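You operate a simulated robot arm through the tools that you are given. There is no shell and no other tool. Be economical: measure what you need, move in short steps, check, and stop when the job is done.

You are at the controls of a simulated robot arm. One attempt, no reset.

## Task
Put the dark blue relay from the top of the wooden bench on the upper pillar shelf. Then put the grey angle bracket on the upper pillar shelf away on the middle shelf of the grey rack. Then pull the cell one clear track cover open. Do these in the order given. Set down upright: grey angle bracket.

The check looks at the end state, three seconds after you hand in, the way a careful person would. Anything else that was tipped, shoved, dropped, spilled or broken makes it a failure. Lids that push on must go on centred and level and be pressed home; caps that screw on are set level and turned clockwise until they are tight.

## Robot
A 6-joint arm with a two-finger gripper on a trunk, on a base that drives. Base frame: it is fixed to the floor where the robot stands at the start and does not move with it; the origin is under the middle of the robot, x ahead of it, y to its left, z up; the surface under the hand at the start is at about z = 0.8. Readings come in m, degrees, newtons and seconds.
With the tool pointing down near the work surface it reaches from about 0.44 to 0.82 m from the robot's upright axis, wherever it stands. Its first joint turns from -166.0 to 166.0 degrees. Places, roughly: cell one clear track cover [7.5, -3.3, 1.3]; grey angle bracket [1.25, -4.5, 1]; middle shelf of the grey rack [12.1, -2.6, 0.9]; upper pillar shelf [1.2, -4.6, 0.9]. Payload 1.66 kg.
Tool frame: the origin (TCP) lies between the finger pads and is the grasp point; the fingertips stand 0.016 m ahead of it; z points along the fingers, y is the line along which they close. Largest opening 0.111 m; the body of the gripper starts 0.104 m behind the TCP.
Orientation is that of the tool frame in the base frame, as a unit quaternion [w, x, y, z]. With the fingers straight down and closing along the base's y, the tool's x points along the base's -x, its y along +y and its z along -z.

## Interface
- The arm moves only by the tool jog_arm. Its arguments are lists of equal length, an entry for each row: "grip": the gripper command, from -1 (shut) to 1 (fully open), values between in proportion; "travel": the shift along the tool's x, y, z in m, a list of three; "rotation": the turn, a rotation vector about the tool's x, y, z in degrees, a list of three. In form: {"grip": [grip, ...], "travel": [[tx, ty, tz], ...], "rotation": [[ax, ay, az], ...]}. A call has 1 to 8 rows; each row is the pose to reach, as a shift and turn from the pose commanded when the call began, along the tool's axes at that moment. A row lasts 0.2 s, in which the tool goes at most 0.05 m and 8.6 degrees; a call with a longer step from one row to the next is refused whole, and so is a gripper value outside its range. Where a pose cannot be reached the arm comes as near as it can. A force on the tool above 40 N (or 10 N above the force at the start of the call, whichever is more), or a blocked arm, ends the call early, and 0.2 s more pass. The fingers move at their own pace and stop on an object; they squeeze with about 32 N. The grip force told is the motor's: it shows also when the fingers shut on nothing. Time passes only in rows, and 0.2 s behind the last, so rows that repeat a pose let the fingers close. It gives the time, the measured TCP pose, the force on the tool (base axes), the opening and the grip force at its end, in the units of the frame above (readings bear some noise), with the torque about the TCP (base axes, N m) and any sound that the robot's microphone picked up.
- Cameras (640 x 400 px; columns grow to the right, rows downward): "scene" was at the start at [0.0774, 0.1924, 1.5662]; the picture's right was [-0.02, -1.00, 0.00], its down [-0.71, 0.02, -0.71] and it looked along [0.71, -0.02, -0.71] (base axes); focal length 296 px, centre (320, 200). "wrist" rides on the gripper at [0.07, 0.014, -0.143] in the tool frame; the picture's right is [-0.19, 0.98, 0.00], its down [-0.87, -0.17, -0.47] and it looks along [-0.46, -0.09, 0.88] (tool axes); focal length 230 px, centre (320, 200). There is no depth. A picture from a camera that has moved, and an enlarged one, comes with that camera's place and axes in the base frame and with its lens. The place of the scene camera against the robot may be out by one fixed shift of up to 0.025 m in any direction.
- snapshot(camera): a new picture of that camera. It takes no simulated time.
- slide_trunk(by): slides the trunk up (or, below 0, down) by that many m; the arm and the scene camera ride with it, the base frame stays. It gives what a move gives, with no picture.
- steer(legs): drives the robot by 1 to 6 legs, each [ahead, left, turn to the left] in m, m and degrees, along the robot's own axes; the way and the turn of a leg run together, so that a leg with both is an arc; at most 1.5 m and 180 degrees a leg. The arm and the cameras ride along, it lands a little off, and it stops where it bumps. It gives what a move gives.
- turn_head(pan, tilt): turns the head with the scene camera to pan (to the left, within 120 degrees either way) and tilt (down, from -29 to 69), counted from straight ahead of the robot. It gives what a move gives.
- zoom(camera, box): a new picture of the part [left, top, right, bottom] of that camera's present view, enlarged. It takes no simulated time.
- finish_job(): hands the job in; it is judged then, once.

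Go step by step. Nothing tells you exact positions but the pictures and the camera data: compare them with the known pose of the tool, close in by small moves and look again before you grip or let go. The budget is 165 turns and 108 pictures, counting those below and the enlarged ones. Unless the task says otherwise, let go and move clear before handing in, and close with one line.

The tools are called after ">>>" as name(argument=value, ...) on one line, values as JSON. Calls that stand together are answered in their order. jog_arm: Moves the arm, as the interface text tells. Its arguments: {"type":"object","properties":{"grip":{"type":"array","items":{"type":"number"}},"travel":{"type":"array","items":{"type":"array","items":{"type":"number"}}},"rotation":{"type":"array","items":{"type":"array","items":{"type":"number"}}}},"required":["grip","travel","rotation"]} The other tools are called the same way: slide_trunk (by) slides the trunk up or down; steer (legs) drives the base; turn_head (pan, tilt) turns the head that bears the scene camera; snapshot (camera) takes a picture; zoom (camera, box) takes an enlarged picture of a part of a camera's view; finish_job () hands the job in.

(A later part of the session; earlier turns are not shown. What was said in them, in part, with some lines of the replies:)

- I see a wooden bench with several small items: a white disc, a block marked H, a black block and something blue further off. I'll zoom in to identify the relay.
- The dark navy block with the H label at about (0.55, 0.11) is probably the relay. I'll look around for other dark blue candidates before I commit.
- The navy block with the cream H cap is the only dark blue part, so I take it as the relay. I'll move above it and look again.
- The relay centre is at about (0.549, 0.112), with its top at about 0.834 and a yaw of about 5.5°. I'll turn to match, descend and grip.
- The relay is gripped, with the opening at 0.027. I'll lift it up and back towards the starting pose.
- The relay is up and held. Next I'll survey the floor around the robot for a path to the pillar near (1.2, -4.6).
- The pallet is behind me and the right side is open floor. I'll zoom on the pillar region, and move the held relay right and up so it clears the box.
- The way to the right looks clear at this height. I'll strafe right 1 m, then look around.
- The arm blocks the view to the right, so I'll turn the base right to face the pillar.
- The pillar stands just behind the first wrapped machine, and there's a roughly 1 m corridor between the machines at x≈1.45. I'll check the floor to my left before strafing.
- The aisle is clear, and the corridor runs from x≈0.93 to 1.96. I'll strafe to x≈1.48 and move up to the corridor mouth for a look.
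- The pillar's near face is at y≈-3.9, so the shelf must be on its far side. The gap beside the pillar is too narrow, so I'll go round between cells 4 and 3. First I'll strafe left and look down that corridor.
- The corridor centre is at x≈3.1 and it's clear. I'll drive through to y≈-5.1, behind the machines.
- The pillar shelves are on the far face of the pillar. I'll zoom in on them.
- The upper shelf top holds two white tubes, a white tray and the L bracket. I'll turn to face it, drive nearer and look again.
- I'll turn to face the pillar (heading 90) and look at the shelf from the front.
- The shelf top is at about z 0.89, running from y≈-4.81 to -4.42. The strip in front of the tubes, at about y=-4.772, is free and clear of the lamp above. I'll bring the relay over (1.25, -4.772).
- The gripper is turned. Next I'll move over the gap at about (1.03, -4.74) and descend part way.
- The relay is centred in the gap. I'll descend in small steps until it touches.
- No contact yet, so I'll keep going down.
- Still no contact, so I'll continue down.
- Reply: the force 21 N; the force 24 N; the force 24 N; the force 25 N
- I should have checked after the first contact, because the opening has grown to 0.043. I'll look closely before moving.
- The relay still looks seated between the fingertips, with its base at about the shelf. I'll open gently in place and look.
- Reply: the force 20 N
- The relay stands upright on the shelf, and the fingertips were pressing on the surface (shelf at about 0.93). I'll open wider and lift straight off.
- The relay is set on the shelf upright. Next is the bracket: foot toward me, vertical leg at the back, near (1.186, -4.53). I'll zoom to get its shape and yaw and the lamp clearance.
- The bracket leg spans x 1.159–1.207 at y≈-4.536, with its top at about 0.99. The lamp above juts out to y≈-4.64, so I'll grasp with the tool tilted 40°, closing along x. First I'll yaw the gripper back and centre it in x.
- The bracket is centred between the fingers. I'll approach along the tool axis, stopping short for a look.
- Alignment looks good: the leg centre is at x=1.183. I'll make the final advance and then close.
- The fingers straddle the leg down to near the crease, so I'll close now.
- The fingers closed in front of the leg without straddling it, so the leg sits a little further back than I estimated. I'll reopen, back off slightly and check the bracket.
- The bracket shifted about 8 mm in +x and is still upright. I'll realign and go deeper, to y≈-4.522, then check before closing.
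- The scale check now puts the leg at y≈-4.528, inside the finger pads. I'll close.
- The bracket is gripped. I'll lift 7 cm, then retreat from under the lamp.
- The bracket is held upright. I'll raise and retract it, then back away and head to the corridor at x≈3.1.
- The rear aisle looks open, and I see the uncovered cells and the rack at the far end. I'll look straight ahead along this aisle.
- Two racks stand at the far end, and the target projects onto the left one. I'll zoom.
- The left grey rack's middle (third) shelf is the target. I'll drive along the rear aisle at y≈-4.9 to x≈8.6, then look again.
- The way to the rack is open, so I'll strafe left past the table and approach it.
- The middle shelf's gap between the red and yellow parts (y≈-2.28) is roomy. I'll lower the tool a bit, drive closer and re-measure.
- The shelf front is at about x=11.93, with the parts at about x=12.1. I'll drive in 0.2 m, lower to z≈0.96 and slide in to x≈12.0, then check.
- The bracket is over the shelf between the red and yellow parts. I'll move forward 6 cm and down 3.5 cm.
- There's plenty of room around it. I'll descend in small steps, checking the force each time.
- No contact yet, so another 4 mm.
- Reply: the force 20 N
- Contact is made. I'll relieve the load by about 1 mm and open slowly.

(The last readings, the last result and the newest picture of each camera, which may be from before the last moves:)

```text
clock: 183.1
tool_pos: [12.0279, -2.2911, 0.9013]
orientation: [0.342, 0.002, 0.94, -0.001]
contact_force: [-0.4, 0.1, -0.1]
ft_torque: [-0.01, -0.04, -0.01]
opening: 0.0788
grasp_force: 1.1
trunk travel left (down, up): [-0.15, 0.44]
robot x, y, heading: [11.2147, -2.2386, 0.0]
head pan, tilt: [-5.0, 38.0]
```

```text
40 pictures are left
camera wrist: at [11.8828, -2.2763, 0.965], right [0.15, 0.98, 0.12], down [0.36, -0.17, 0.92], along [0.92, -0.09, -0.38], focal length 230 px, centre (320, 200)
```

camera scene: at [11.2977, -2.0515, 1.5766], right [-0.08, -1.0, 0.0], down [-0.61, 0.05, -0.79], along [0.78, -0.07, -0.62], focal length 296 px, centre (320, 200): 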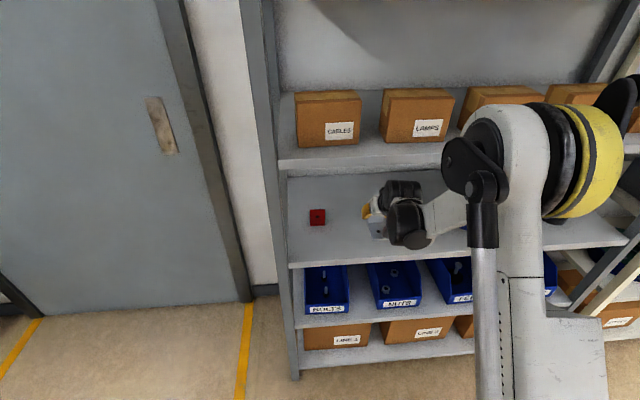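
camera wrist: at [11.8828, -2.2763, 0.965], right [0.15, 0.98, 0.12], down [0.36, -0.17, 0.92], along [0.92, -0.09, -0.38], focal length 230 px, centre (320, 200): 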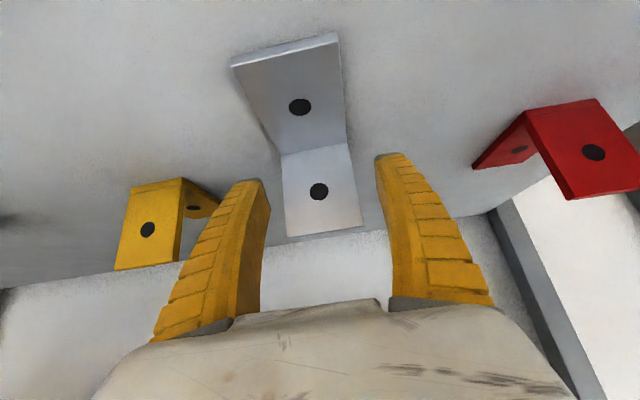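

The bracket stands upright on the middle shelf. I'll withdraw along the tool axis, then back out.

>>> jog_arm(grip=[0.4, 0.4, 0.4, 0.4, 0.4, 0.4, 0.4], travel=[[0, 0, -0.03], [0, 0, -0.065], [0.025, 0, -0.09], [0.055, 0, -0.116], [0.085, 0, -0.142], [0.115, 0, -0.168], [0.146, 0, -0.194]], rotation=[[0, 0, 0], [0, 0, 0], [0, 0, 0], [0, 0, 0], [0, 0, 0], [0, 0, 0], [0, 0, 0]])

>>> steer(legs=[[-0.7, 0, 0]])

>>> turn_head(pan=5, tilt=25)

>>> snapshot(camera="scene")

```text
clock: 184.7
tool_pos: [11.794, -2.291, 0.9558]
orientation: [0.342, 0.001, 0.94, -0.001]
contact_force: [-0.4, 0.3, -0.1]
ft_torque: [0.02, 0.0, 0.01]
opening: 0.0792
grasp_force: 0.9
trunk travel left (down, up): [-0.15, 0.44]
robot x, y, heading: [11.2154, -2.2328, 0.2]
head pan, tilt: [-5.0, 38.0]
```

```text
clock: 188.5
tool_pos: [11.1043, -2.2919, 0.955]
orientation: [0.343, -0.003, 0.939, 0.001]
contact_force: [-0.6, -0.2, -0.2]
ft_torque: [-0.02, 0.01, 0.01]
opening: 0.0791
grasp_force: 1.0
trunk travel left (down, up): [-0.15, 0.44]
robot x, y, heading: [10.5276, -2.2458, 0.8]
head pan, tilt: [-5.0, 38.0]
```

```text
clock: 189.2
tool_pos: [11.1056, -2.2906, 0.956]
orientation: [0.342, -0.003, 0.94, 0.002]
contact_force: [0.6, -0.7, -0.4]
ft_torque: [-0.02, 0.03, 0.02]
opening: 0.079
grasp_force: 1.1
trunk travel left (down, up): [-0.15, 0.44]
robot x, y, heading: [10.5266, -2.2467, 0.6]
head pan, tilt: [5.0, 25.0]
```

```text
39 pictures are left
camera scene: at [10.6101, -2.0413, 1.597], right [0.1, -0.99, 0.0], down [-0.42, -0.04, -0.91], along [0.9, 0.09, -0.42], focal length 296 px, centre (320, 200)
```

scene: 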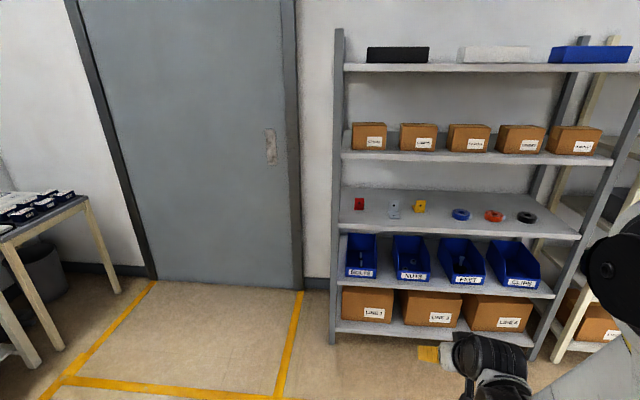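

The grey bracket stands among the others on the middle shelf. Next is cell one near (7.5, -3.3). I'll turn round to look at it.

>>> steer(legs=[[-0.3, 0, 0], [0, 0, 179]])

>>> turn_head(pan=15, tilt=15)

>>> snapshot(camera="scene")

```text
clock: 198.5
tool_pos: [9.646, -2.165, 0.9543]
orientation: [-0.01, 0.939, -0.026, -0.342]
contact_force: [0.7, -0.4, -0.5]
ft_torque: [0.02, 0.0, -0.01]
opening: 0.0789
grasp_force: 1.2
trunk travel left (down, up): [-0.15, 0.44]
robot x, y, heading: [10.2219, -2.2509, 177.4]
head pan, tilt: [5.0, 25.0]
```

```text
clock: 199.2
tool_pos: [9.6448, -2.1637, 0.9553]
orientation: [-0.01, 0.939, -0.026, -0.342]
contact_force: [0.1, 0.0, -0.5]
ft_torque: [0.0, -0.01, 0.01]
opening: 0.079
grasp_force: 0.8
trunk travel left (down, up): [-0.15, 0.44]
robot x, y, heading: [10.2263, -2.2502, 177.3]
head pan, tilt: [15.0, 15.0]
```

```text
38 pictures are left
camera scene: at [10.1569, -2.4544, 1.6132], right [-0.21, 0.98, 0.0], down [0.25, 0.05, -0.97], along [-0.94, -0.2, -0.26], focal length 296 px, centre (320, 200)
```

scene: 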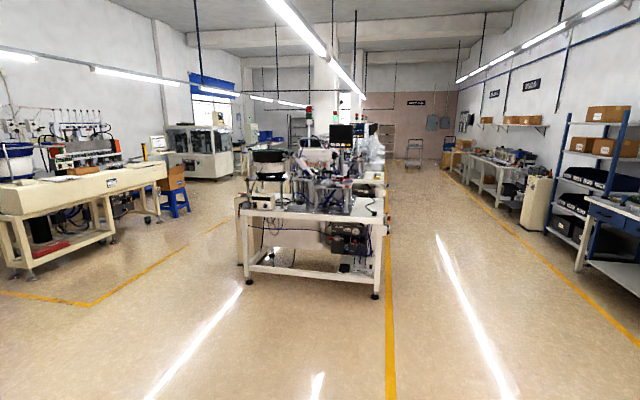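

Cell one spans y -3.8 to -2.5, with its near side at x≈7.65. I'll zoom for the clear track cover.

>>> zoom(camera="scene", box=[230, 110, 400, 220])

```text
3.64 times, centred on (315, 165) of scene
camera zoom: at [10.1569, -2.4544, 1.6132], right [-0.21, 0.98, 0.0], down [0.25, 0.05, -0.97], along [-0.94, -0.2, -0.26], focal length 1078 px, centre (338, 327)
```

zoom: 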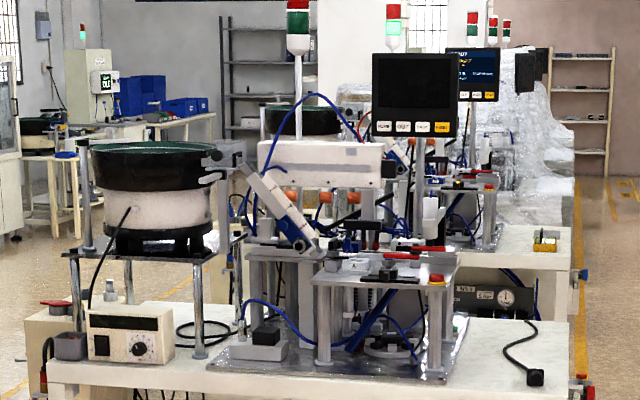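

The track slopes down from the bowl feeder. I'll raise the trunk by 0.25 and drive nearer for a close look.

>>> slide_trunk(by=0.25)

>>> steer(legs=[[1.1, 0.5, 2.5], [0.35, 0.45, 0]])

>>> turn_head(pan=0, tilt=25)

>>> snapshot(camera="scene")

```text
clock: 201.8
tool_pos: [9.6464, -2.1652, 1.2056]
orientation: [-0.009, 0.94, -0.026, -0.341]
contact_force: [-0.2, -0.6, -1.3]
ft_torque: [0.02, 0.01, 0.02]
opening: 0.0792
grasp_force: 1.0
trunk travel left (down, up): [-0.4, 0.19]
robot x, y, heading: [10.2244, -2.2446, 177.2]
head pan, tilt: [15.0, 15.0]
```

```text
clock: 210.8
tool_pos: [8.1908, -3.1138, 1.2049]
orientation: [-0.002, 0.94, -0.005, -0.342]
contact_force: [-0.3, -0.2, 0.2]
ft_torque: [0.01, -0.05, -0.02]
opening: 0.0792
grasp_force: 0.9
trunk travel left (down, up): [-0.4, 0.19]
robot x, y, heading: [8.7695, -3.1712, 179.8]
head pan, tilt: [15.0, 15.0]
```

```text
clock: 211.5
tool_pos: [8.1912, -3.1133, 1.206]
orientation: [-0.002, 0.94, -0.006, -0.342]
contact_force: [-0.3, 0.7, 0.4]
ft_torque: [0.0, 0.01, -0.01]
opening: 0.0791
grasp_force: 1.6
trunk travel left (down, up): [-0.4, 0.19]
robot x, y, heading: [8.7705, -3.1731, 179.6]
head pan, tilt: [0.0, 25.0]
```

```text
36 pictures are left
camera scene: at [8.7133, -3.3571, 1.8471], right [0.0, 1.0, 0.0], down [0.42, 0.0, -0.91], along [-0.91, 0.0, -0.42], focal length 296 px, centre (320, 200)
```

scene: 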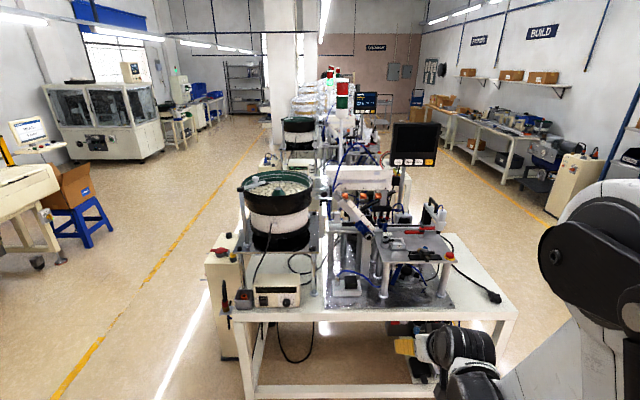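

>>> zoom(camera="scene", box=[300, 160, 480, 310])

>>> zoom(camera="scene", box=[300, 170, 390, 240])

```text
2.67 times, centred on (390, 235) of scene
camera zoom: at [8.7133, -3.3571, 1.8471], right [0.0, 1.0, 0.0], down [0.42, 0.0, -0.91], along [-0.91, 0.0, -0.42], focal length 791 px, centre (133, 107)
```

zoom: 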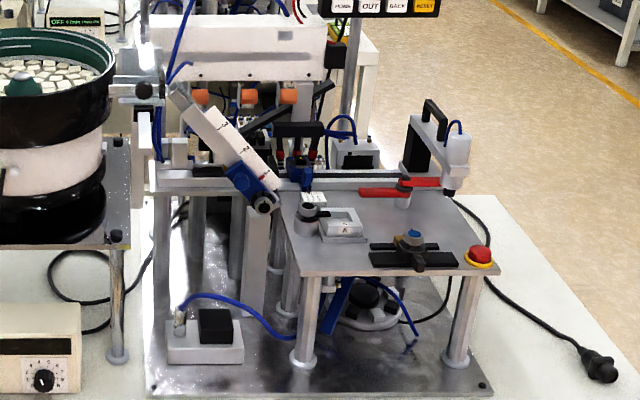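

```text
5.71 times, centred on (345, 205) of scene
camera zoom: at [8.7133, -3.3571, 1.8471], right [0.0, 1.0, 0.0], down [0.42, 0.0, -0.91], along [-0.91, 0.0, -0.42], focal length 1694 px, centre (177, 171)
```

zoom: 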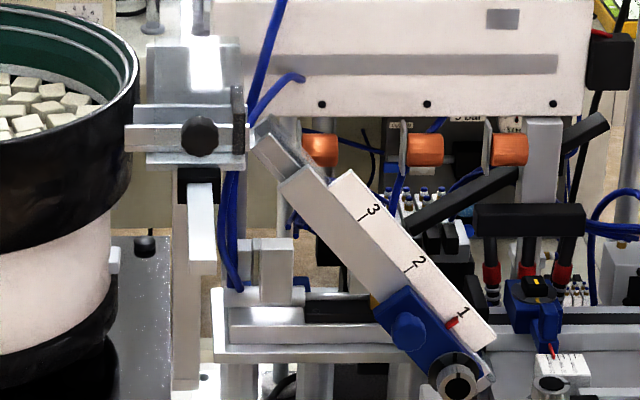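

I think the clear cover is the transparent hood over the horizontal track between the bowl and the chute, with a black knob on its front. I'll get closer to see how it opens.

>>> steer(legs=[[0.3, 0.05, 0]])

>>> turn_head(pan=10, tilt=30)

>>> snapshot(camera="scene")

```text
clock: 213.6
tool_pos: [7.8922, -3.1642, 1.2057]
orientation: [-0.002, 0.94, -0.005, -0.342]
contact_force: [0.4, 0.3, -0.6]
ft_torque: [0.01, -0.02, 0.0]
opening: 0.0795
grasp_force: 1.0
trunk travel left (down, up): [-0.4, 0.19]
robot x, y, heading: [8.4683, -3.2222, 180.0]
head pan, tilt: [0.0, 25.0]
```

```text
clock: 214.3
tool_pos: [7.8943, -3.1631, 1.2052]
orientation: [-0.002, 0.94, -0.005, -0.342]
contact_force: [-0.4, -1.3, 0.5]
ft_torque: [-0.04, 0.0, -0.01]
opening: 0.0788
grasp_force: 0.7
trunk travel left (down, up): [-0.4, 0.19]
robot x, y, heading: [8.4699, -3.2166, 179.8]
head pan, tilt: [10.0, 30.0]
```

```text
33 pictures are left
camera scene: at [8.4188, -3.4214, 1.8391], right [-0.17, 0.99, 0.0], down [0.49, 0.08, -0.87], along [-0.85, -0.15, -0.5], focal length 296 px, centre (320, 200)
```

scene: 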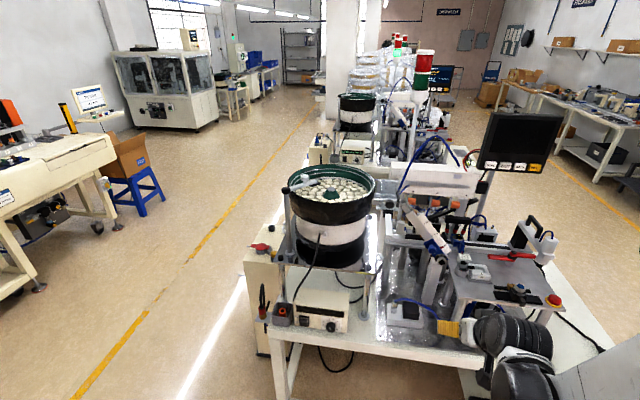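

>>> zoom(camera="scene", box=[365, 180, 445, 240])

>>> snapshot(camera="wrist")

```text
6.67 times, centred on (405, 210) of scene
camera zoom: at [8.4188, -3.4214, 1.8391], right [-0.17, 0.99, 0.0], down [0.49, 0.08, -0.87], along [-0.85, -0.15, -0.5], focal length 1976 px, centre (-247, 133)
```

zoom: 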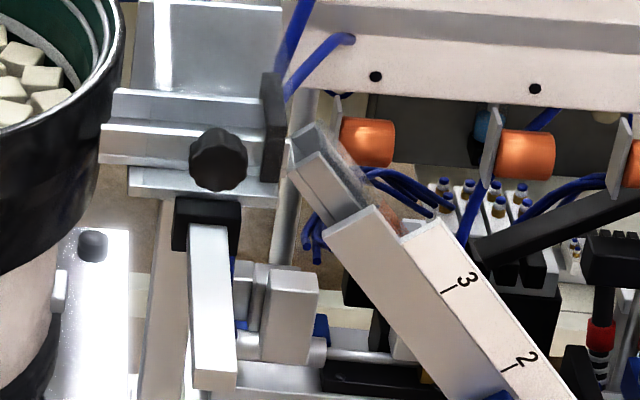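

```text
31 pictures are left
camera wrist: at [8.0388, -3.1776, 1.2696], right [-0.16, -0.98, 0.12], down [-0.36, 0.17, 0.92], along [-0.92, 0.1, -0.38], focal length 230 px, centre (320, 200)
```

wrist: 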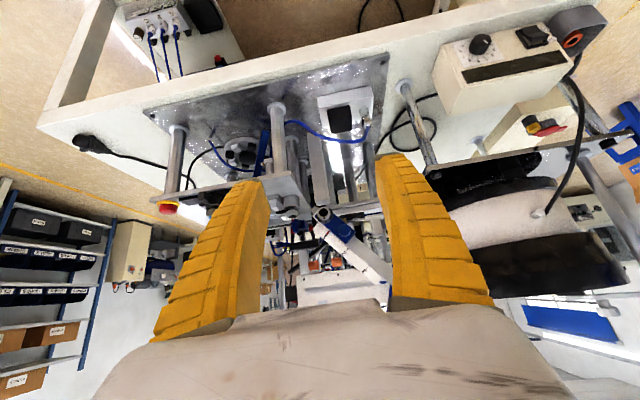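

>>> zoom(camera="scene", box=[370, 160, 425, 215])

```text
7.27 times, centred on (398, 188) of scene
camera zoom: at [8.4188, -3.4214, 1.8391], right [-0.17, 0.99, 0.0], down [0.49, 0.08, -0.87], along [-0.85, -0.15, -0.5], focal length 2156 px, centre (-244, 291)
```

zoom: 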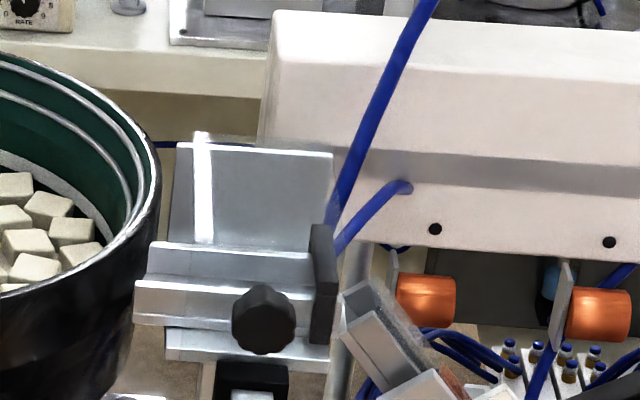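

The knob triangulates to about (7.55, -3.34, 1.336). I want a wrist-camera view of it, so I'll raise the trunk and strafe to line up.

>>> slide_trunk(by=0.17)

>>> steer(legs=[[0, 0.17, 0]])

>>> snapshot(camera="wrist")

```text
clock: 216.2
tool_pos: [7.8926, -3.1628, 1.3751]
orientation: [-0.002, 0.94, -0.005, -0.342]
contact_force: [-0.2, 0.0, -0.2]
ft_torque: [0.03, 0.01, 0.01]
opening: 0.0789
grasp_force: 0.9
trunk travel left (down, up): [-0.57, 0.02]
robot x, y, heading: [8.4737, -3.2203, 179.6]
head pan, tilt: [10.0, 30.0]
```

```text
clock: 217.7
tool_pos: [7.8921, -3.3362, 1.3755]
orientation: [-0.003, 0.94, -0.005, -0.341]
contact_force: [-0.6, -0.1, 0.4]
ft_torque: [0.01, -0.03, -0.03]
opening: 0.079
grasp_force: 1.5
trunk travel left (down, up): [-0.57, 0.02]
robot x, y, heading: [8.4729, -3.39, 179.8]
head pan, tilt: [10.0, 30.0]
```

```text
29 pictures are left
camera wrist: at [8.0378, -3.351, 1.4395], right [-0.16, -0.98, 0.12], down [-0.36, 0.17, 0.92], along [-0.92, 0.1, -0.38], focal length 230 px, centre (320, 200)
```

wrist: 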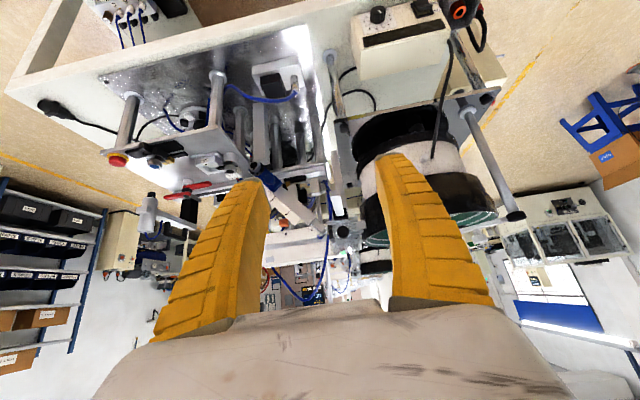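

>>> zoom(camera="wrist", box=[300, 190, 390, 270])

>>> turn_head(pan=3, tilt=38)

>>> snapshot(camera="scene")

```text
5.00 times, centred on (345, 230) of wrist
camera zoom: at [8.0378, -3.351, 1.4395], right [-0.16, -0.98, 0.12], down [-0.36, 0.17, 0.92], along [-0.92, 0.1, -0.38], focal length 1150 px, centre (195, 50)
```

zoom: 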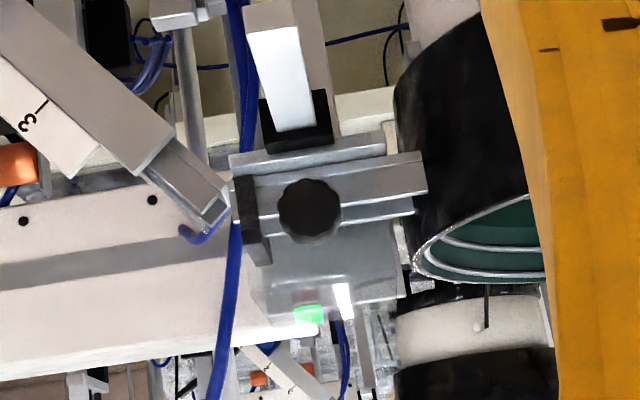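

```text
clock: 218.4
tool_pos: [7.8929, -3.3354, 1.3751]
orientation: [-0.002, 0.939, -0.006, -0.343]
contact_force: [0.0, 0.4, 0.0]
ft_torque: [0.01, 0.01, 0.0]
opening: 0.0791
grasp_force: 1.0
trunk travel left (down, up): [-0.57, 0.02]
robot x, y, heading: [8.4731, -3.3898, 179.8]
head pan, tilt: [3.0, 38.0]
```

```text
27 pictures are left
camera scene: at [8.4211, -3.5828, 1.9967], right [-0.05, 1.0, 0.0], down [0.61, 0.03, -0.79], along [-0.79, -0.04, -0.62], focal length 296 px, centre (320, 200)
```

scene: 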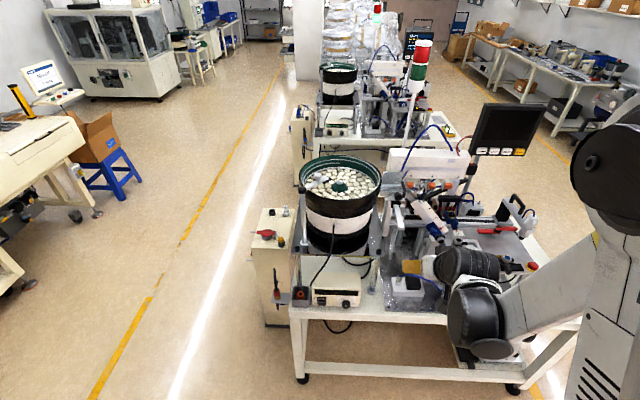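

>>> zoom(camera="scene", box=[375, 165, 415, 205])

>>> zoom(camera="wrist", box=[330, 215, 385, 260])

```text
10.00 times, centred on (395, 185) of scene
camera zoom: at [8.4211, -3.5828, 1.9967], right [-0.05, 1.0, 0.0], down [0.61, 0.03, -0.79], along [-0.79, -0.04, -0.62], focal length 2965 px, centre (-430, 350)
```

zoom: 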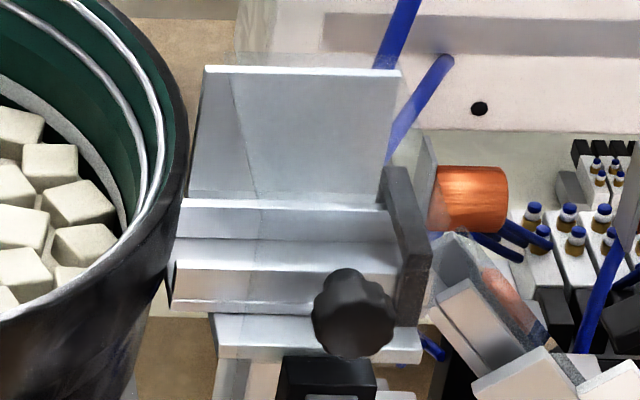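

```text
8.89 times, centred on (358, 238) of wrist
camera zoom: at [8.0378, -3.3504, 1.4395], right [-0.15, -0.98, 0.12], down [-0.36, 0.17, 0.92], along [-0.92, 0.1, -0.38], focal length 2045 px, centre (-13, -133)
```

zoom: 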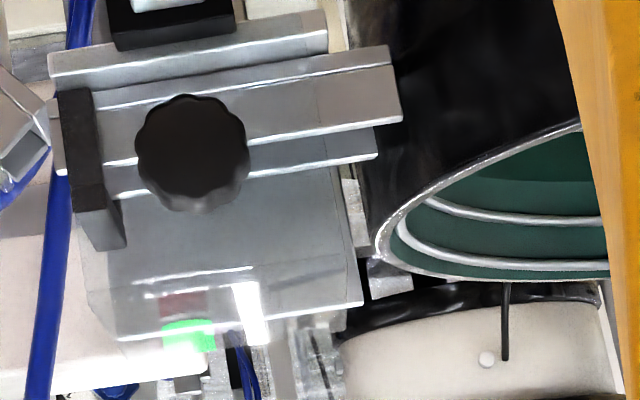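

The cover looks like a clear hood over the track, with the scalloped knob centred on its front panel as a handle. I'll pitch the tool closer to horizontal, keeping the closing axis along y so the knob can pivot in the pads, and look along it.

>>> jog_arm(grip=[0.3, 0.2, 0.1], travel=[[0, 0, 0], [0, 0, 0], [0, 0, 0]], rotation=[[0, -8.3, 0], [0, -16.6, 0], [0, -25, 0]])

>>> snapshot(camera="wrist")

```text
clock: 219.2
tool_pos: [7.8489, -3.3272, 1.4525]
orientation: [-0.003, 0.844, -0.004, -0.536]
contact_force: [-0.1, -0.5, 0.2]
ft_torque: [-0.02, 0.01, -0.03]
opening: 0.0628
grasp_force: 1.1
out of reach, approached as far as the arm can: row 1, 2, 3
trunk travel left (down, up): [-0.57, 0.02]
robot x, y, heading: [8.4721, -3.3953, 179.7]
head pan, tilt: [3.0, 38.0]
```

```text
24 pictures are left
camera wrist: at [8.0074, -3.3428, 1.4481], right [-0.09, -0.98, 0.17], down [0.06, 0.17, 0.98], along [-0.99, 0.1, 0.05], focal length 230 px, centre (320, 200)
```

wrist: 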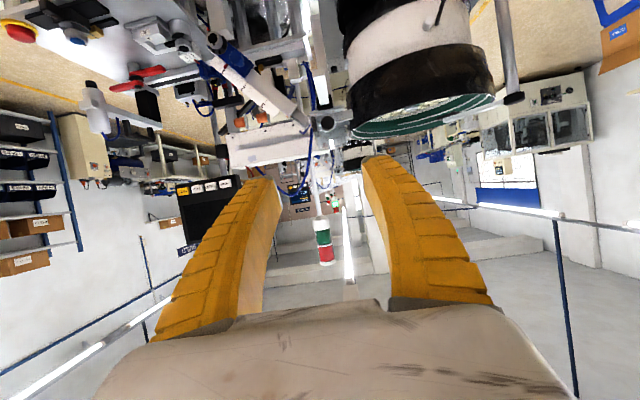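

The knob shows up at about (7.56, -3.337, 1.328). I'll lower the trunk to bring the tool level with it, drive in 0.17 m and look.

>>> slide_trunk(by=-0.125)

>>> steer(legs=[[0.17, 0.01, 0]])

>>> snapshot(camera="wrist")

```text
clock: 220.7
tool_pos: [7.849, -3.3276, 1.3255]
orientation: [-0.003, 0.844, -0.004, -0.536]
contact_force: [0.5, -0.4, -0.2]
ft_torque: [-0.04, -0.03, -0.01]
opening: 0.063
grasp_force: 1.4
trunk travel left (down, up): [-0.445, 0.145]
robot x, y, heading: [8.4681, -3.3926, 180.0]
head pan, tilt: [3.0, 38.0]
```

```text
clock: 222.2
tool_pos: [7.6817, -3.338, 1.3253]
orientation: [-0.003, 0.845, -0.004, -0.534]
contact_force: [-0.7, 0.9, -0.5]
ft_torque: [0.01, 0.02, 0.0]
opening: 0.0629
grasp_force: 1.1
trunk travel left (down, up): [-0.445, 0.145]
robot x, y, heading: [8.3066, -3.4029, 180.1]
head pan, tilt: [3.0, 38.0]
```

```text
23 pictures are left
camera wrist: at [7.8402, -3.3524, 1.3227], right [-0.09, -0.98, 0.17], down [0.06, 0.17, 0.98], along [-0.99, 0.1, 0.04], focal length 230 px, centre (320, 200)
```

wrist: 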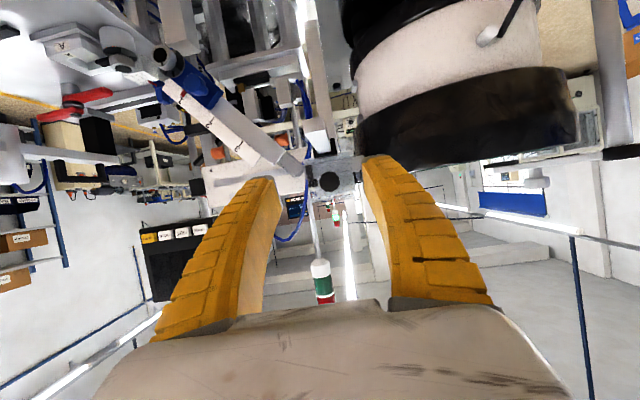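

The knob is at about (7.515, -3.339, 1.313), and the bowl rim leaves about 4–5 cm on its side. I'll narrow the opening and advance.

>>> jog_arm(grip=[-0.15, -0.15, -0.15], travel=[[-0.005, 0, 0.03], [-0.018, 0, 0.06], [-0.031, 0, 0.0928]], rotation=[[0, 0, 0], [0, 0, 0], [0, 0, 0]])

>>> snapshot(camera="wrist")

>>> zoom(camera="scene", box=[360, 150, 480, 250])

```text
clock: 223.0
tool_pos: [7.5838, -3.3379, 1.3115]
orientation: [-0.002, 0.845, -0.004, -0.535]
contact_force: [-0.2, -0.7, -0.8]
ft_torque: [-0.03, 0.0, -0.01]
opening: 0.0493
grasp_force: 1.6
trunk travel left (down, up): [-0.445, 0.145]
robot x, y, heading: [8.3033, -3.4035, 179.8]
head pan, tilt: [3.0, 38.0]
```

```text
22 pictures are left
camera wrist: at [7.7429, -3.3519, 1.3086], right [-0.09, -0.98, 0.17], down [0.06, 0.17, 0.98], along [-0.99, 0.1, 0.04], focal length 230 px, centre (320, 200)
```

wrist: 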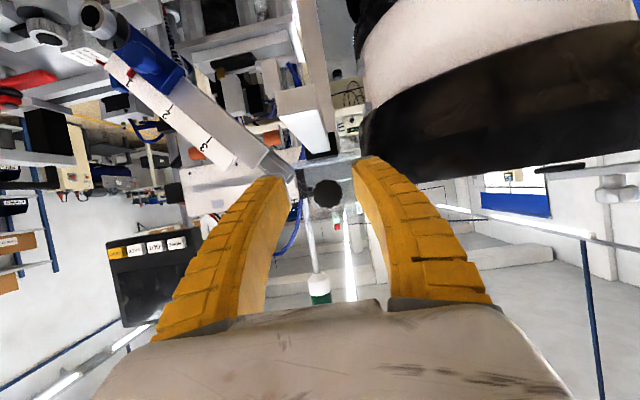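

```text
4.00 times, centred on (420, 200) of scene
camera zoom: at [8.2522, -3.5919, 1.8716], right [-0.05, 1.0, 0.0], down [0.62, 0.03, -0.79], along [-0.79, -0.04, -0.62], focal length 1186 px, centre (-80, 200)
```

zoom: 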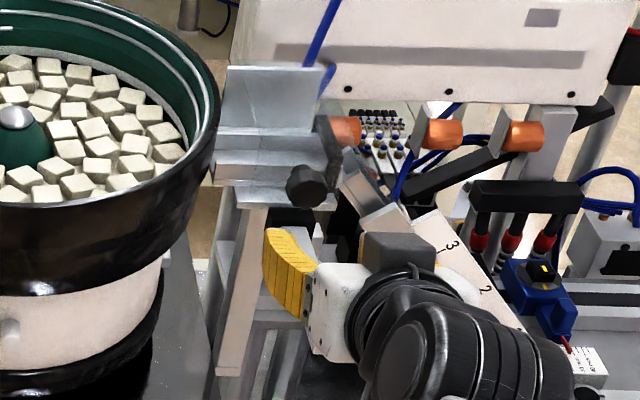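

The knob is centred, with its face at roughly x=7.55. I'll advance 3 cm more and check.

>>> jog_arm(grip=[-0.15, -0.15], travel=[[-0.007, 0.001, 0.0135], [-0.0138, 0.001, 0.0267]], rotation=[[0, 0, 0], [0, 0, 0]])

>>> zoom(camera="wrist", box=[240, 120, 400, 240])

>>> zoom(camera="scene", box=[370, 150, 450, 230])

```text
clock: 223.6
tool_pos: [7.5559, -3.3374, 1.3154]
orientation: [-0.003, 0.844, -0.005, -0.536]
contact_force: [-0.2, 0.5, -0.1]
ft_torque: [0.01, -0.04, -0.03]
opening: 0.0496
grasp_force: 1.8
trunk travel left (down, up): [-0.445, 0.145]
robot x, y, heading: [8.3063, -3.4008, 179.7]
head pan, tilt: [3.0, 38.0]
```

```text
3.33 times, centred on (320, 180) of wrist
camera zoom: at [7.7152, -3.3524, 1.3122], right [-0.09, -0.98, 0.17], down [0.06, 0.17, 0.98], along [-0.99, 0.1, 0.04], focal length 767 px, centre (320, 267)
```

zoom: 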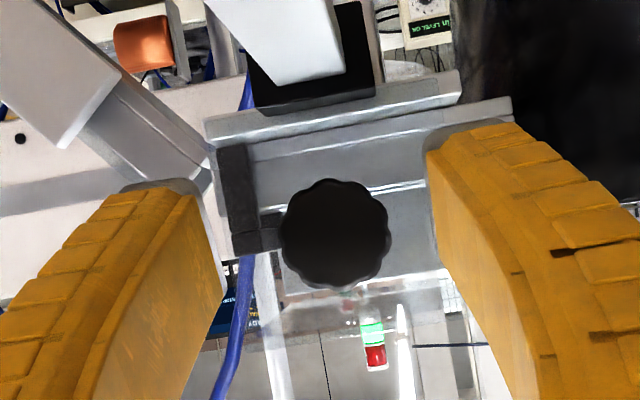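

```text
5.00 times, centred on (410, 190) of scene
camera zoom: at [8.2545, -3.5921, 1.8717], right [-0.05, 1.0, 0.0], down [0.61, 0.03, -0.79], along [-0.79, -0.04, -0.62], focal length 1482 px, centre (-130, 250)
```

zoom: 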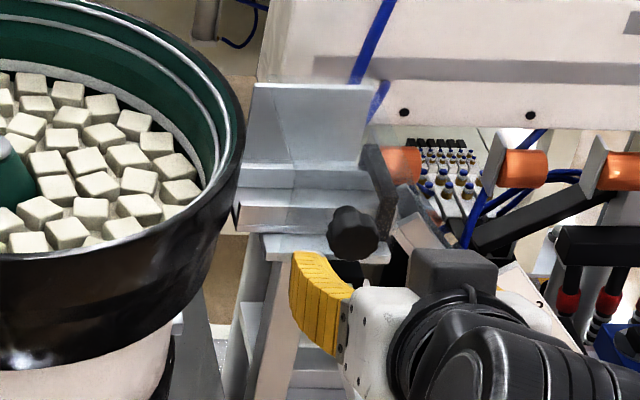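

The knob's face is at about x=7.513, y=-3.341, z=1.312, joined to a black end plate on the cover. I'll advance so the tips overlap it by about 14 mm and close.

>>> jog_arm(grip=[-0.15, -0.15, -0.15, -0.4, -1, -1], travel=[[-0.008, 0.004, 0.015], [-0.0194, 0.004, 0.0361], [-0.0194, 0.004, 0.0361], [-0.0194, 0.004, 0.0361], [-0.0194, 0.004, 0.0361], [-0.0194, 0.004, 0.0361]], rotation=[[0, 0, 0], [0, 0, 0], [0, 0, 0], [0, 0, 0], [0, 0, 0], [0, 0, 0]])

>>> zoom(camera="wrist", box=[240, 120, 400, 240])

```text
clock: 225.0
tool_pos: [7.513, -3.3374, 1.3173]
orientation: [-0.002, 0.844, -0.005, -0.536]
contact_force: [1.0, 13.1, 2.1]
ft_torque: [0.05, 0.31, -0.06]
opening: 0.0247
grasp_force: 33.6
trunk travel left (down, up): [-0.445, 0.145]
robot x, y, heading: [8.3067, -3.4041, 180.0]
head pan, tilt: [3.0, 38.0]
```

```text
3.33 times, centred on (320, 180) of wrist
camera zoom: at [7.6722, -3.3533, 1.3141], right [-0.09, -0.98, 0.17], down [0.06, 0.17, 0.98], along [-0.99, 0.1, 0.04], focal length 767 px, centre (320, 267)
```

zoom: 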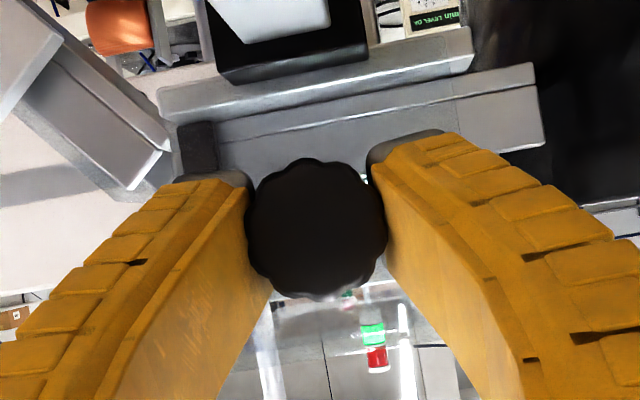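

The knob is gripped, with a little sideways preload. I'll relieve that and test a small pull toward me (+x).

>>> jog_arm(grip=[-1, -1, -1], travel=[[0, -0.004, 0], [0.0013, -0.004, -0.0027], [0.0026, -0.004, -0.0054]], rotation=[[0, 0, 0], [0, 0, 0], [0, 0, 0]])

```text
clock: 225.8
tool_pos: [7.5198, -3.3379, 1.3164]
orientation: [-0.002, 0.844, -0.004, -0.536]
contact_force: [-0.4, 1.3, 1.3]
ft_torque: [-0.01, 0.31, -0.05]
opening: 0.0243
grasp_force: 34.1
trunk travel left (down, up): [-0.445, 0.145]
robot x, y, heading: [8.303, -3.401, 179.7]
head pan, tilt: [3.0, 38.0]
```

It moved with almost no force. I'll check whether the knob came along or slipped.

>>> zoom(camera="wrist", box=[240, 120, 400, 240])

>>> zoom(camera="scene", box=[370, 150, 450, 230])

```text
3.33 times, centred on (320, 180) of wrist
camera zoom: at [7.679, -3.3527, 1.3144], right [-0.09, -0.98, 0.17], down [0.06, 0.17, 0.98], along [-0.99, 0.1, 0.04], focal length 767 px, centre (320, 267)
```

zoom: 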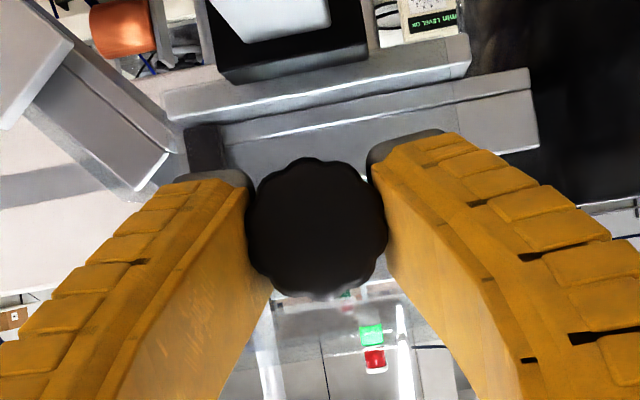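

```text
5.00 times, centred on (410, 190) of scene
camera zoom: at [8.2543, -3.5918, 1.8717], right [-0.05, 1.0, 0.0], down [0.61, 0.03, -0.79], along [-0.79, -0.04, -0.62], focal length 1482 px, centre (-130, 250)
```

zoom: 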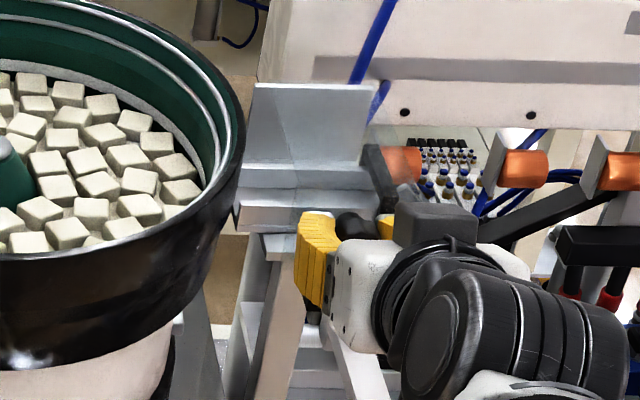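

The knob moved with the gripper, so the cover opens toward +x. I'll keep pulling in small steps and watch the forces for any arc.

>>> jog_arm(grip=[-1, -1, -1], travel=[[0.0022, 0, -0.0045], [0.0043, 0, -0.009], [0.0065, 0, -0.0135]], rotation=[[0, 0, 0], [0, 0, 0], [0, 0, 0]])

```text
clock: 226.6
tool_pos: [7.5356, -3.3377, 1.3174]
orientation: [-0.002, 0.844, -0.003, -0.536]
contact_force: [-0.4, -3.4, -1.2]
ft_torque: [-0.01, 0.17, 0.05]
opening: 0.0239
grasp_force: 34.2
trunk travel left (down, up): [-0.445, 0.145]
robot x, y, heading: [8.3059, -3.4039, 179.9]
head pan, tilt: [3.0, 38.0]
```

>>> jog_arm(grip=[-1, -1, -1], travel=[[0.0022, 0.001, -0.0045], [0.0043, 0.0015, -0.009], [0.0065, 0.002, -0.0135]], rotation=[[0, 0, 0], [0, 0, 0], [0, 0, 0]])

>>> zoom(camera="wrist", box=[220, 100, 420, 250])

>>> zoom(camera="scene", box=[370, 150, 450, 230])

```text
clock: 227.4
tool_pos: [7.5502, -3.3382, 1.3173]
orientation: [-0.003, 0.845, -0.005, -0.535]
contact_force: [-0.5, 4.2, 0.8]
ft_torque: [0.03, 0.29, 0.07]
opening: 0.0239
grasp_force: 33.8
trunk travel left (down, up): [-0.445, 0.145]
robot x, y, heading: [8.3044, -3.3983, 179.9]
head pan, tilt: [3.0, 38.0]
```

```text
2.67 times, centred on (320, 175) of wrist
camera zoom: at [7.7091, -3.3529, 1.3145], right [-0.09, -0.98, 0.17], down [0.06, 0.17, 0.98], along [-0.99, 0.1, 0.04], focal length 614 px, centre (320, 267)
```

zoom: 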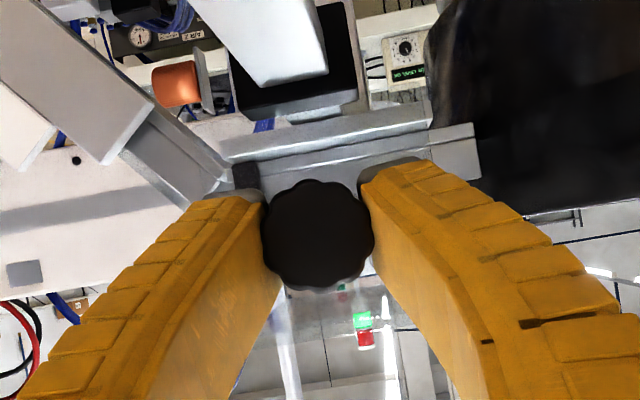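

```text
5.00 times, centred on (410, 190) of scene
camera zoom: at [8.2544, -3.5912, 1.8718], right [-0.05, 1.0, 0.0], down [0.61, 0.03, -0.79], along [-0.79, -0.04, -0.62], focal length 1482 px, centre (-130, 250)
```

zoom: 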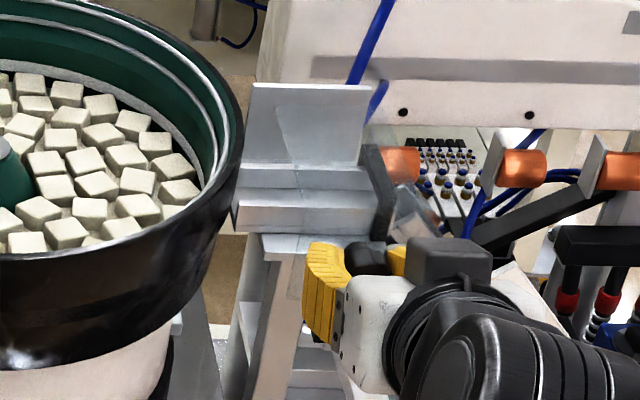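

The cover is sliding out straight along +x. I'll continue pulling in larger steps, watching the force.

>>> jog_arm(grip=[-1, -1, -1, -1], travel=[[0.0043, -0.001, -0.009], [0.0086, -0.001, -0.018], [0.0129, -0.001, -0.027], [0.0151, -0.001, -0.0316]], rotation=[[0, 0, 0], [0, 0, 0], [0, 0, 0], [0, 0, 0]])

>>> zoom(camera="scene", box=[360, 150, 460, 240])

```text
clock: 228.4
tool_pos: [7.585, -3.3374, 1.3176]
orientation: [-0.003, 0.844, -0.004, -0.536]
contact_force: [-1.4, 3.4, 7.3]
ft_torque: [0.02, -0.21, 0.02]
opening: 0.0232
grasp_force: 34.3
trunk travel left (down, up): [-0.445, 0.145]
robot x, y, heading: [8.3062, -3.4027, 179.8]
head pan, tilt: [3.0, 38.0]
```

```text
4.44 times, centred on (410, 195) of scene
camera zoom: at [8.2551, -3.5915, 1.8719], right [-0.05, 1.0, 0.0], down [0.61, 0.03, -0.79], along [-0.79, -0.04, -0.62], focal length 1318 px, centre (-80, 222)
```

zoom: 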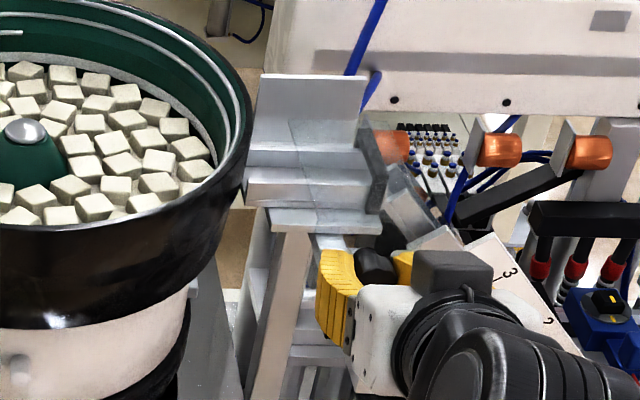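

The clear sheet can be seen following the knob. I'll pull another 2 cm with a slight upward give.

>>> jog_arm(grip=[-1, -1, -1], travel=[[0.002, 0, -0.0055], [0.0045, 0, -0.012], [0.007, 0, -0.019]], rotation=[[0, 0, 0], [0, 0, 0], [0, 0, 0]])

>>> zoom(camera="wrist", box=[220, 100, 420, 250])

```text
clock: 229.2
tool_pos: [7.6052, -3.3384, 1.3169]
orientation: [-0.002, 0.844, -0.004, -0.536]
contact_force: [0.5, 5.1, -9.1]
ft_torque: [-0.01, 0.13, 0.02]
opening: 0.0231
grasp_force: 34.1
trunk travel left (down, up): [-0.445, 0.145]
robot x, y, heading: [8.3058, -3.4024, 179.7]
head pan, tilt: [3.0, 38.0]
```

```text
2.67 times, centred on (320, 175) of wrist
camera zoom: at [7.7641, -3.3526, 1.315], right [-0.09, -0.98, 0.17], down [0.06, 0.17, 0.98], along [-0.99, 0.1, 0.04], focal length 614 px, centre (320, 267)
```

zoom: 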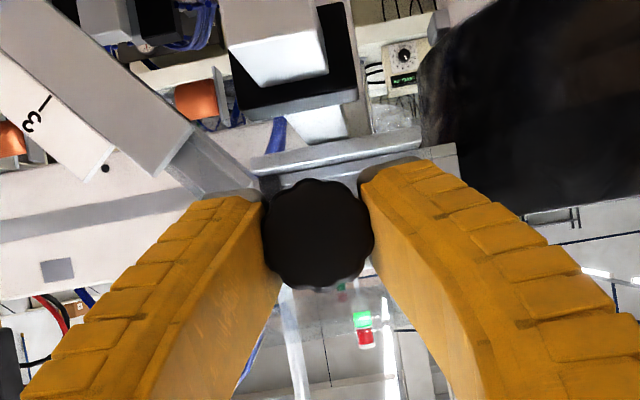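

There's still no resistance along x and the guide holds z constant. I'll correct z and continue pulling toward the stop.

>>> jog_arm(grip=[-1, -1, -1, -1], travel=[[0.0056, -0.001, -0.0085], [0.0095, -0.001, -0.0165], [0.0134, -0.001, -0.0247], [0.0134, -0.001, -0.0247]], rotation=[[0, 0, 0], [0, 0, 0], [0, 0, 0], [0, 0, 0]])

>>> zoom(camera="scene", box=[360, 150, 460, 240])

```text
clock: 230.2
tool_pos: [7.6339, -3.3379, 1.3182]
orientation: [-0.002, 0.844, -0.004, -0.536]
contact_force: [0.2, 4.3, -4.8]
ft_torque: [0.03, -0.02, 0.03]
opening: 0.0227
grasp_force: 33.8
trunk travel left (down, up): [-0.445, 0.145]
robot x, y, heading: [8.3026, -3.4005, 179.9]
head pan, tilt: [3.0, 38.0]
```

```text
4.44 times, centred on (410, 195) of scene
camera zoom: at [8.254, -3.5911, 1.8718], right [-0.05, 1.0, 0.0], down [0.62, 0.03, -0.79], along [-0.79, -0.04, -0.62], focal length 1318 px, centre (-80, 222)
```

zoom: 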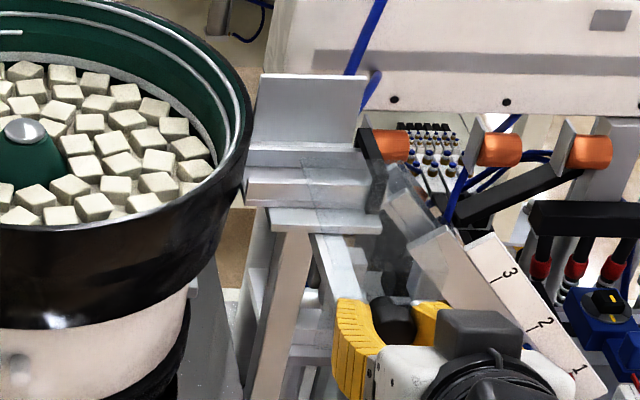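

The sheet has come out 12 cm and its rear edge is nearly at the channel. I'll pull more until it stops.

>>> jog_arm(grip=[-1, -1, -1, -1], travel=[[0.0048, -0.001, -0.0082], [0.0087, -0.001, -0.0163], [0.0126, -0.001, -0.0245], [0.0165, -0.001, -0.0327]], rotation=[[0, 0, 0], [0, 0, 0], [0, 0, 0], [0, 0, 0]])

>>> zoom(camera="scene", box=[360, 150, 460, 240])

```text
clock: 231.2
tool_pos: [7.6704, -3.3372, 1.3166]
orientation: [-0.003, 0.845, -0.005, -0.534]
contact_force: [0.0, 0.1, 0.5]
ft_torque: [-0.01, -0.02, -0.02]
opening: 0.0
grasp_force: 28.1
trunk travel left (down, up): [-0.445, 0.145]
robot x, y, heading: [8.3081, -3.4037, 179.9]
head pan, tilt: [3.0, 38.0]
```

```text
4.44 times, centred on (410, 195) of scene
camera zoom: at [8.2555, -3.5918, 1.8716], right [-0.05, 1.0, 0.0], down [0.61, 0.03, -0.79], along [-0.79, -0.04, -0.62], focal length 1318 px, centre (-80, 222)
```

zoom: 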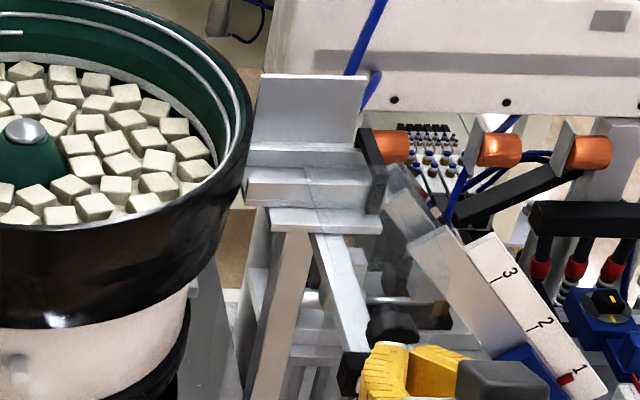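

The knob slipped out of the fingers near 12–15 cm of travel, probably at the end stop. I'll open and look at where it stands.

>>> jog_arm(grip=[-0.5, -0.15, -0.15], travel=[[0, 0, 0], [0, 0, 0], [0, 0, 0]], rotation=[[0, 0, 0], [0, 0, 0], [0, 0, 0]])

>>> zoom(camera="wrist", box=[240, 120, 400, 240])

```text
clock: 232.0
tool_pos: [7.6701, -3.3373, 1.317]
orientation: [-0.003, 0.845, -0.004, -0.535]
contact_force: [-0.1, 0.8, 0.3]
ft_torque: [0.03, 0.01, 0.02]
opening: 0.0496
grasp_force: 1.9
trunk travel left (down, up): [-0.445, 0.145]
robot x, y, heading: [8.3056, -3.4064, 179.6]
head pan, tilt: [3.0, 38.0]
```

```text
3.33 times, centred on (320, 180) of wrist
camera zoom: at [7.8286, -3.3521, 1.3148], right [-0.09, -0.98, 0.17], down [0.06, 0.17, 0.98], along [-0.99, 0.1, 0.04], focal length 767 px, centre (320, 267)
```

zoom: 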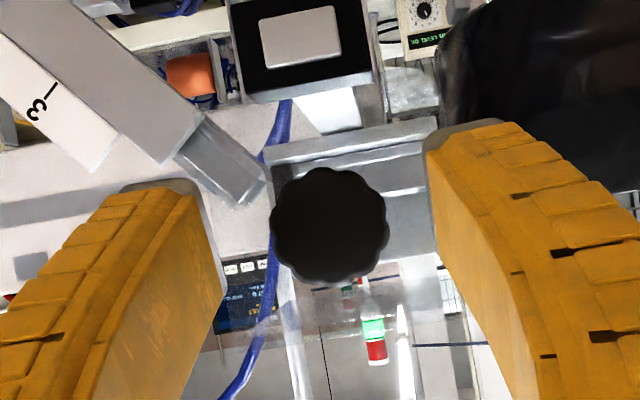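

The knob face is at about x=7.644, so it has travelled 13 cm. I'll regrasp deeper and pull gently to check it's at the stop.

>>> jog_arm(grip=[-0.15, -0.15, -0.15, -0.4, -1, -1], travel=[[-0.007, 0.001, 0.0145], [-0.0138, 0.001, 0.029], [-0.0155, 0.001, 0.0325], [-0.0155, 0.001, 0.0325], [-0.0155, 0.001, 0.0325], [-0.0155, 0.001, 0.0325]], rotation=[[0, 0, 0], [0, 0, 0], [0, 0, 0], [0, 0, 0], [0, 0, 0], [0, 0, 0]])

>>> jog_arm(grip=[-1, -1, -1], travel=[[0.0022, 0, -0.0045], [0.0043, 0, -0.009], [0.0043, 0, -0.009]], rotation=[[0, 0, 0], [0, 0, 0], [0, 0, 0]])

```text
clock: 233.4
tool_pos: [7.633, -3.3377, 1.3163]
orientation: [-0.002, 0.845, -0.004, -0.535]
contact_force: [0.1, 4.9, -2.5]
ft_torque: [0.04, -0.45, -0.01]
opening: 0.0241
grasp_force: 33.6
trunk travel left (down, up): [-0.445, 0.145]
robot x, y, heading: [8.3031, -3.4027, 180.0]
head pan, tilt: [3.0, 38.0]
```

```text
clock: 234.2
tool_pos: [7.6402, -3.338, 1.3161]
orientation: [-0.003, 0.844, -0.004, -0.536]
contact_force: [-29.5, 2.4, 15.0]
ft_torque: [-0.02, 0.4, 0.01]
opening: 0.0221
grasp_force: 34.1
trunk travel left (down, up): [-0.445, 0.145]
robot x, y, heading: [8.3042, -3.4004, 179.5]
head pan, tilt: [3.0, 38.0]
```

It resists at about 30 N, so the cover is at its stop and fully open. I'll release and back away.

>>> jog_arm(grip=[-1, -0.4, -0.15, -0.15], travel=[[-0.0015, 0, 0.003], [-0.0015, 0, 0.003], [-0.0015, 0, 0.003], [-0.0015, 0, 0.003]], rotation=[[0, 0, 0], [0, 0, 0], [0, 0, 0], [0, 0, 0]])

>>> jog_arm(grip=[-0.15, -0.15], travel=[[0.009, 0, -0.018], [0.0172, 0, -0.036]], rotation=[[0, 0, 0], [0, 0, 0]])

>>> steer(legs=[[-0.5, 0, 0]])

>>> snapshot(camera="scene")

>>> zoom(camera="wrist", box=[240, 120, 400, 240])

```text
clock: 235.2
tool_pos: [7.6402, -3.3388, 1.3165]
orientation: [-0.002, 0.845, -0.004, -0.535]
contact_force: [0.9, -0.8, 0.2]
ft_torque: [0.03, -0.02, -0.01]
opening: 0.0493
grasp_force: 1.4
trunk travel left (down, up): [-0.445, 0.145]
robot x, y, heading: [8.3045, -3.403, 179.7]
head pan, tilt: [3.0, 38.0]
```

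```text
clock: 235.8
tool_pos: [7.6787, -3.3378, 1.3238]
orientation: [-0.003, 0.845, -0.005, -0.535]
contact_force: [0.6, -1.1, 0.7]
ft_torque: [-0.01, -0.01, 0.03]
opening: 0.0493
grasp_force: 1.7
out of reach, approached as far as the arm can: row 2
trunk travel left (down, up): [-0.445, 0.145]
robot x, y, heading: [8.3044, -3.3996, 179.9]
head pan, tilt: [3.0, 38.0]
```

```text
clock: 238.8
tool_pos: [8.1873, -3.3408, 1.3225]
orientation: [-0.003, 0.844, -0.006, -0.536]
contact_force: [-0.2, 0.7, 0.2]
ft_torque: [-0.03, -0.02, 0.01]
opening: 0.0492
grasp_force: 1.4
trunk travel left (down, up): [-0.445, 0.145]
robot x, y, heading: [8.816, -3.404, 179.3]
head pan, tilt: [3.0, 38.0]
```

```text
8 pictures are left
camera scene: at [8.7628, -3.5944, 1.8717], right [-0.05, 1.0, 0.0], down [0.61, 0.03, -0.79], along [-0.79, -0.04, -0.62], focal length 296 px, centre (320, 200)
```

scene: 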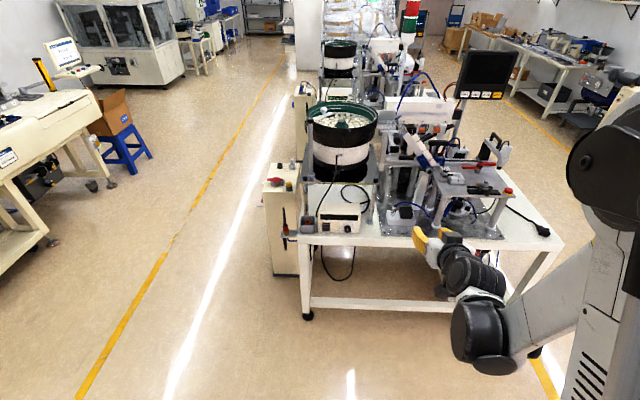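

```text
3.33 times, centred on (320, 180) of wrist
camera zoom: at [8.3459, -3.3546, 1.3205], right [-0.09, -0.98, 0.17], down [0.06, 0.17, 0.98], along [-0.99, 0.1, 0.04], focal length 767 px, centre (320, 267)
```

zoom: 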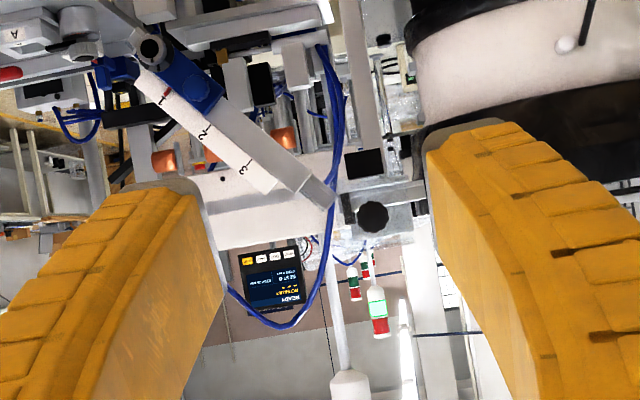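

The arm is clear. I'll check once that the cover stayed open.

>>> zoom(camera="scene", box=[370, 120, 440, 190])

```text
5.71 times, centred on (405, 155) of scene
camera zoom: at [8.7628, -3.5944, 1.8717], right [-0.05, 1.0, 0.0], down [0.61, 0.03, -0.79], along [-0.79, -0.04, -0.62], focal length 1694 px, centre (-166, 457)
```

zoom: 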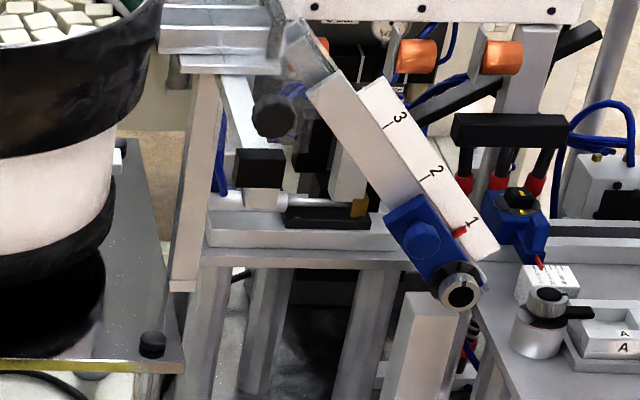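

The knob and clear cover remain pulled out in front of the track. The relay and bracket are also placed, and the arm is clear, so I'm handing in.

>>> finish_job()

```text
The job is handed in.
```

I did all three in order: the dark blue relay is on the upper pillar shelf, the grey angle bracket is standing upright on the middle shelf of the grey rack, and the cell one clear track cover is pulled out to its stop. I don't have the check's result.
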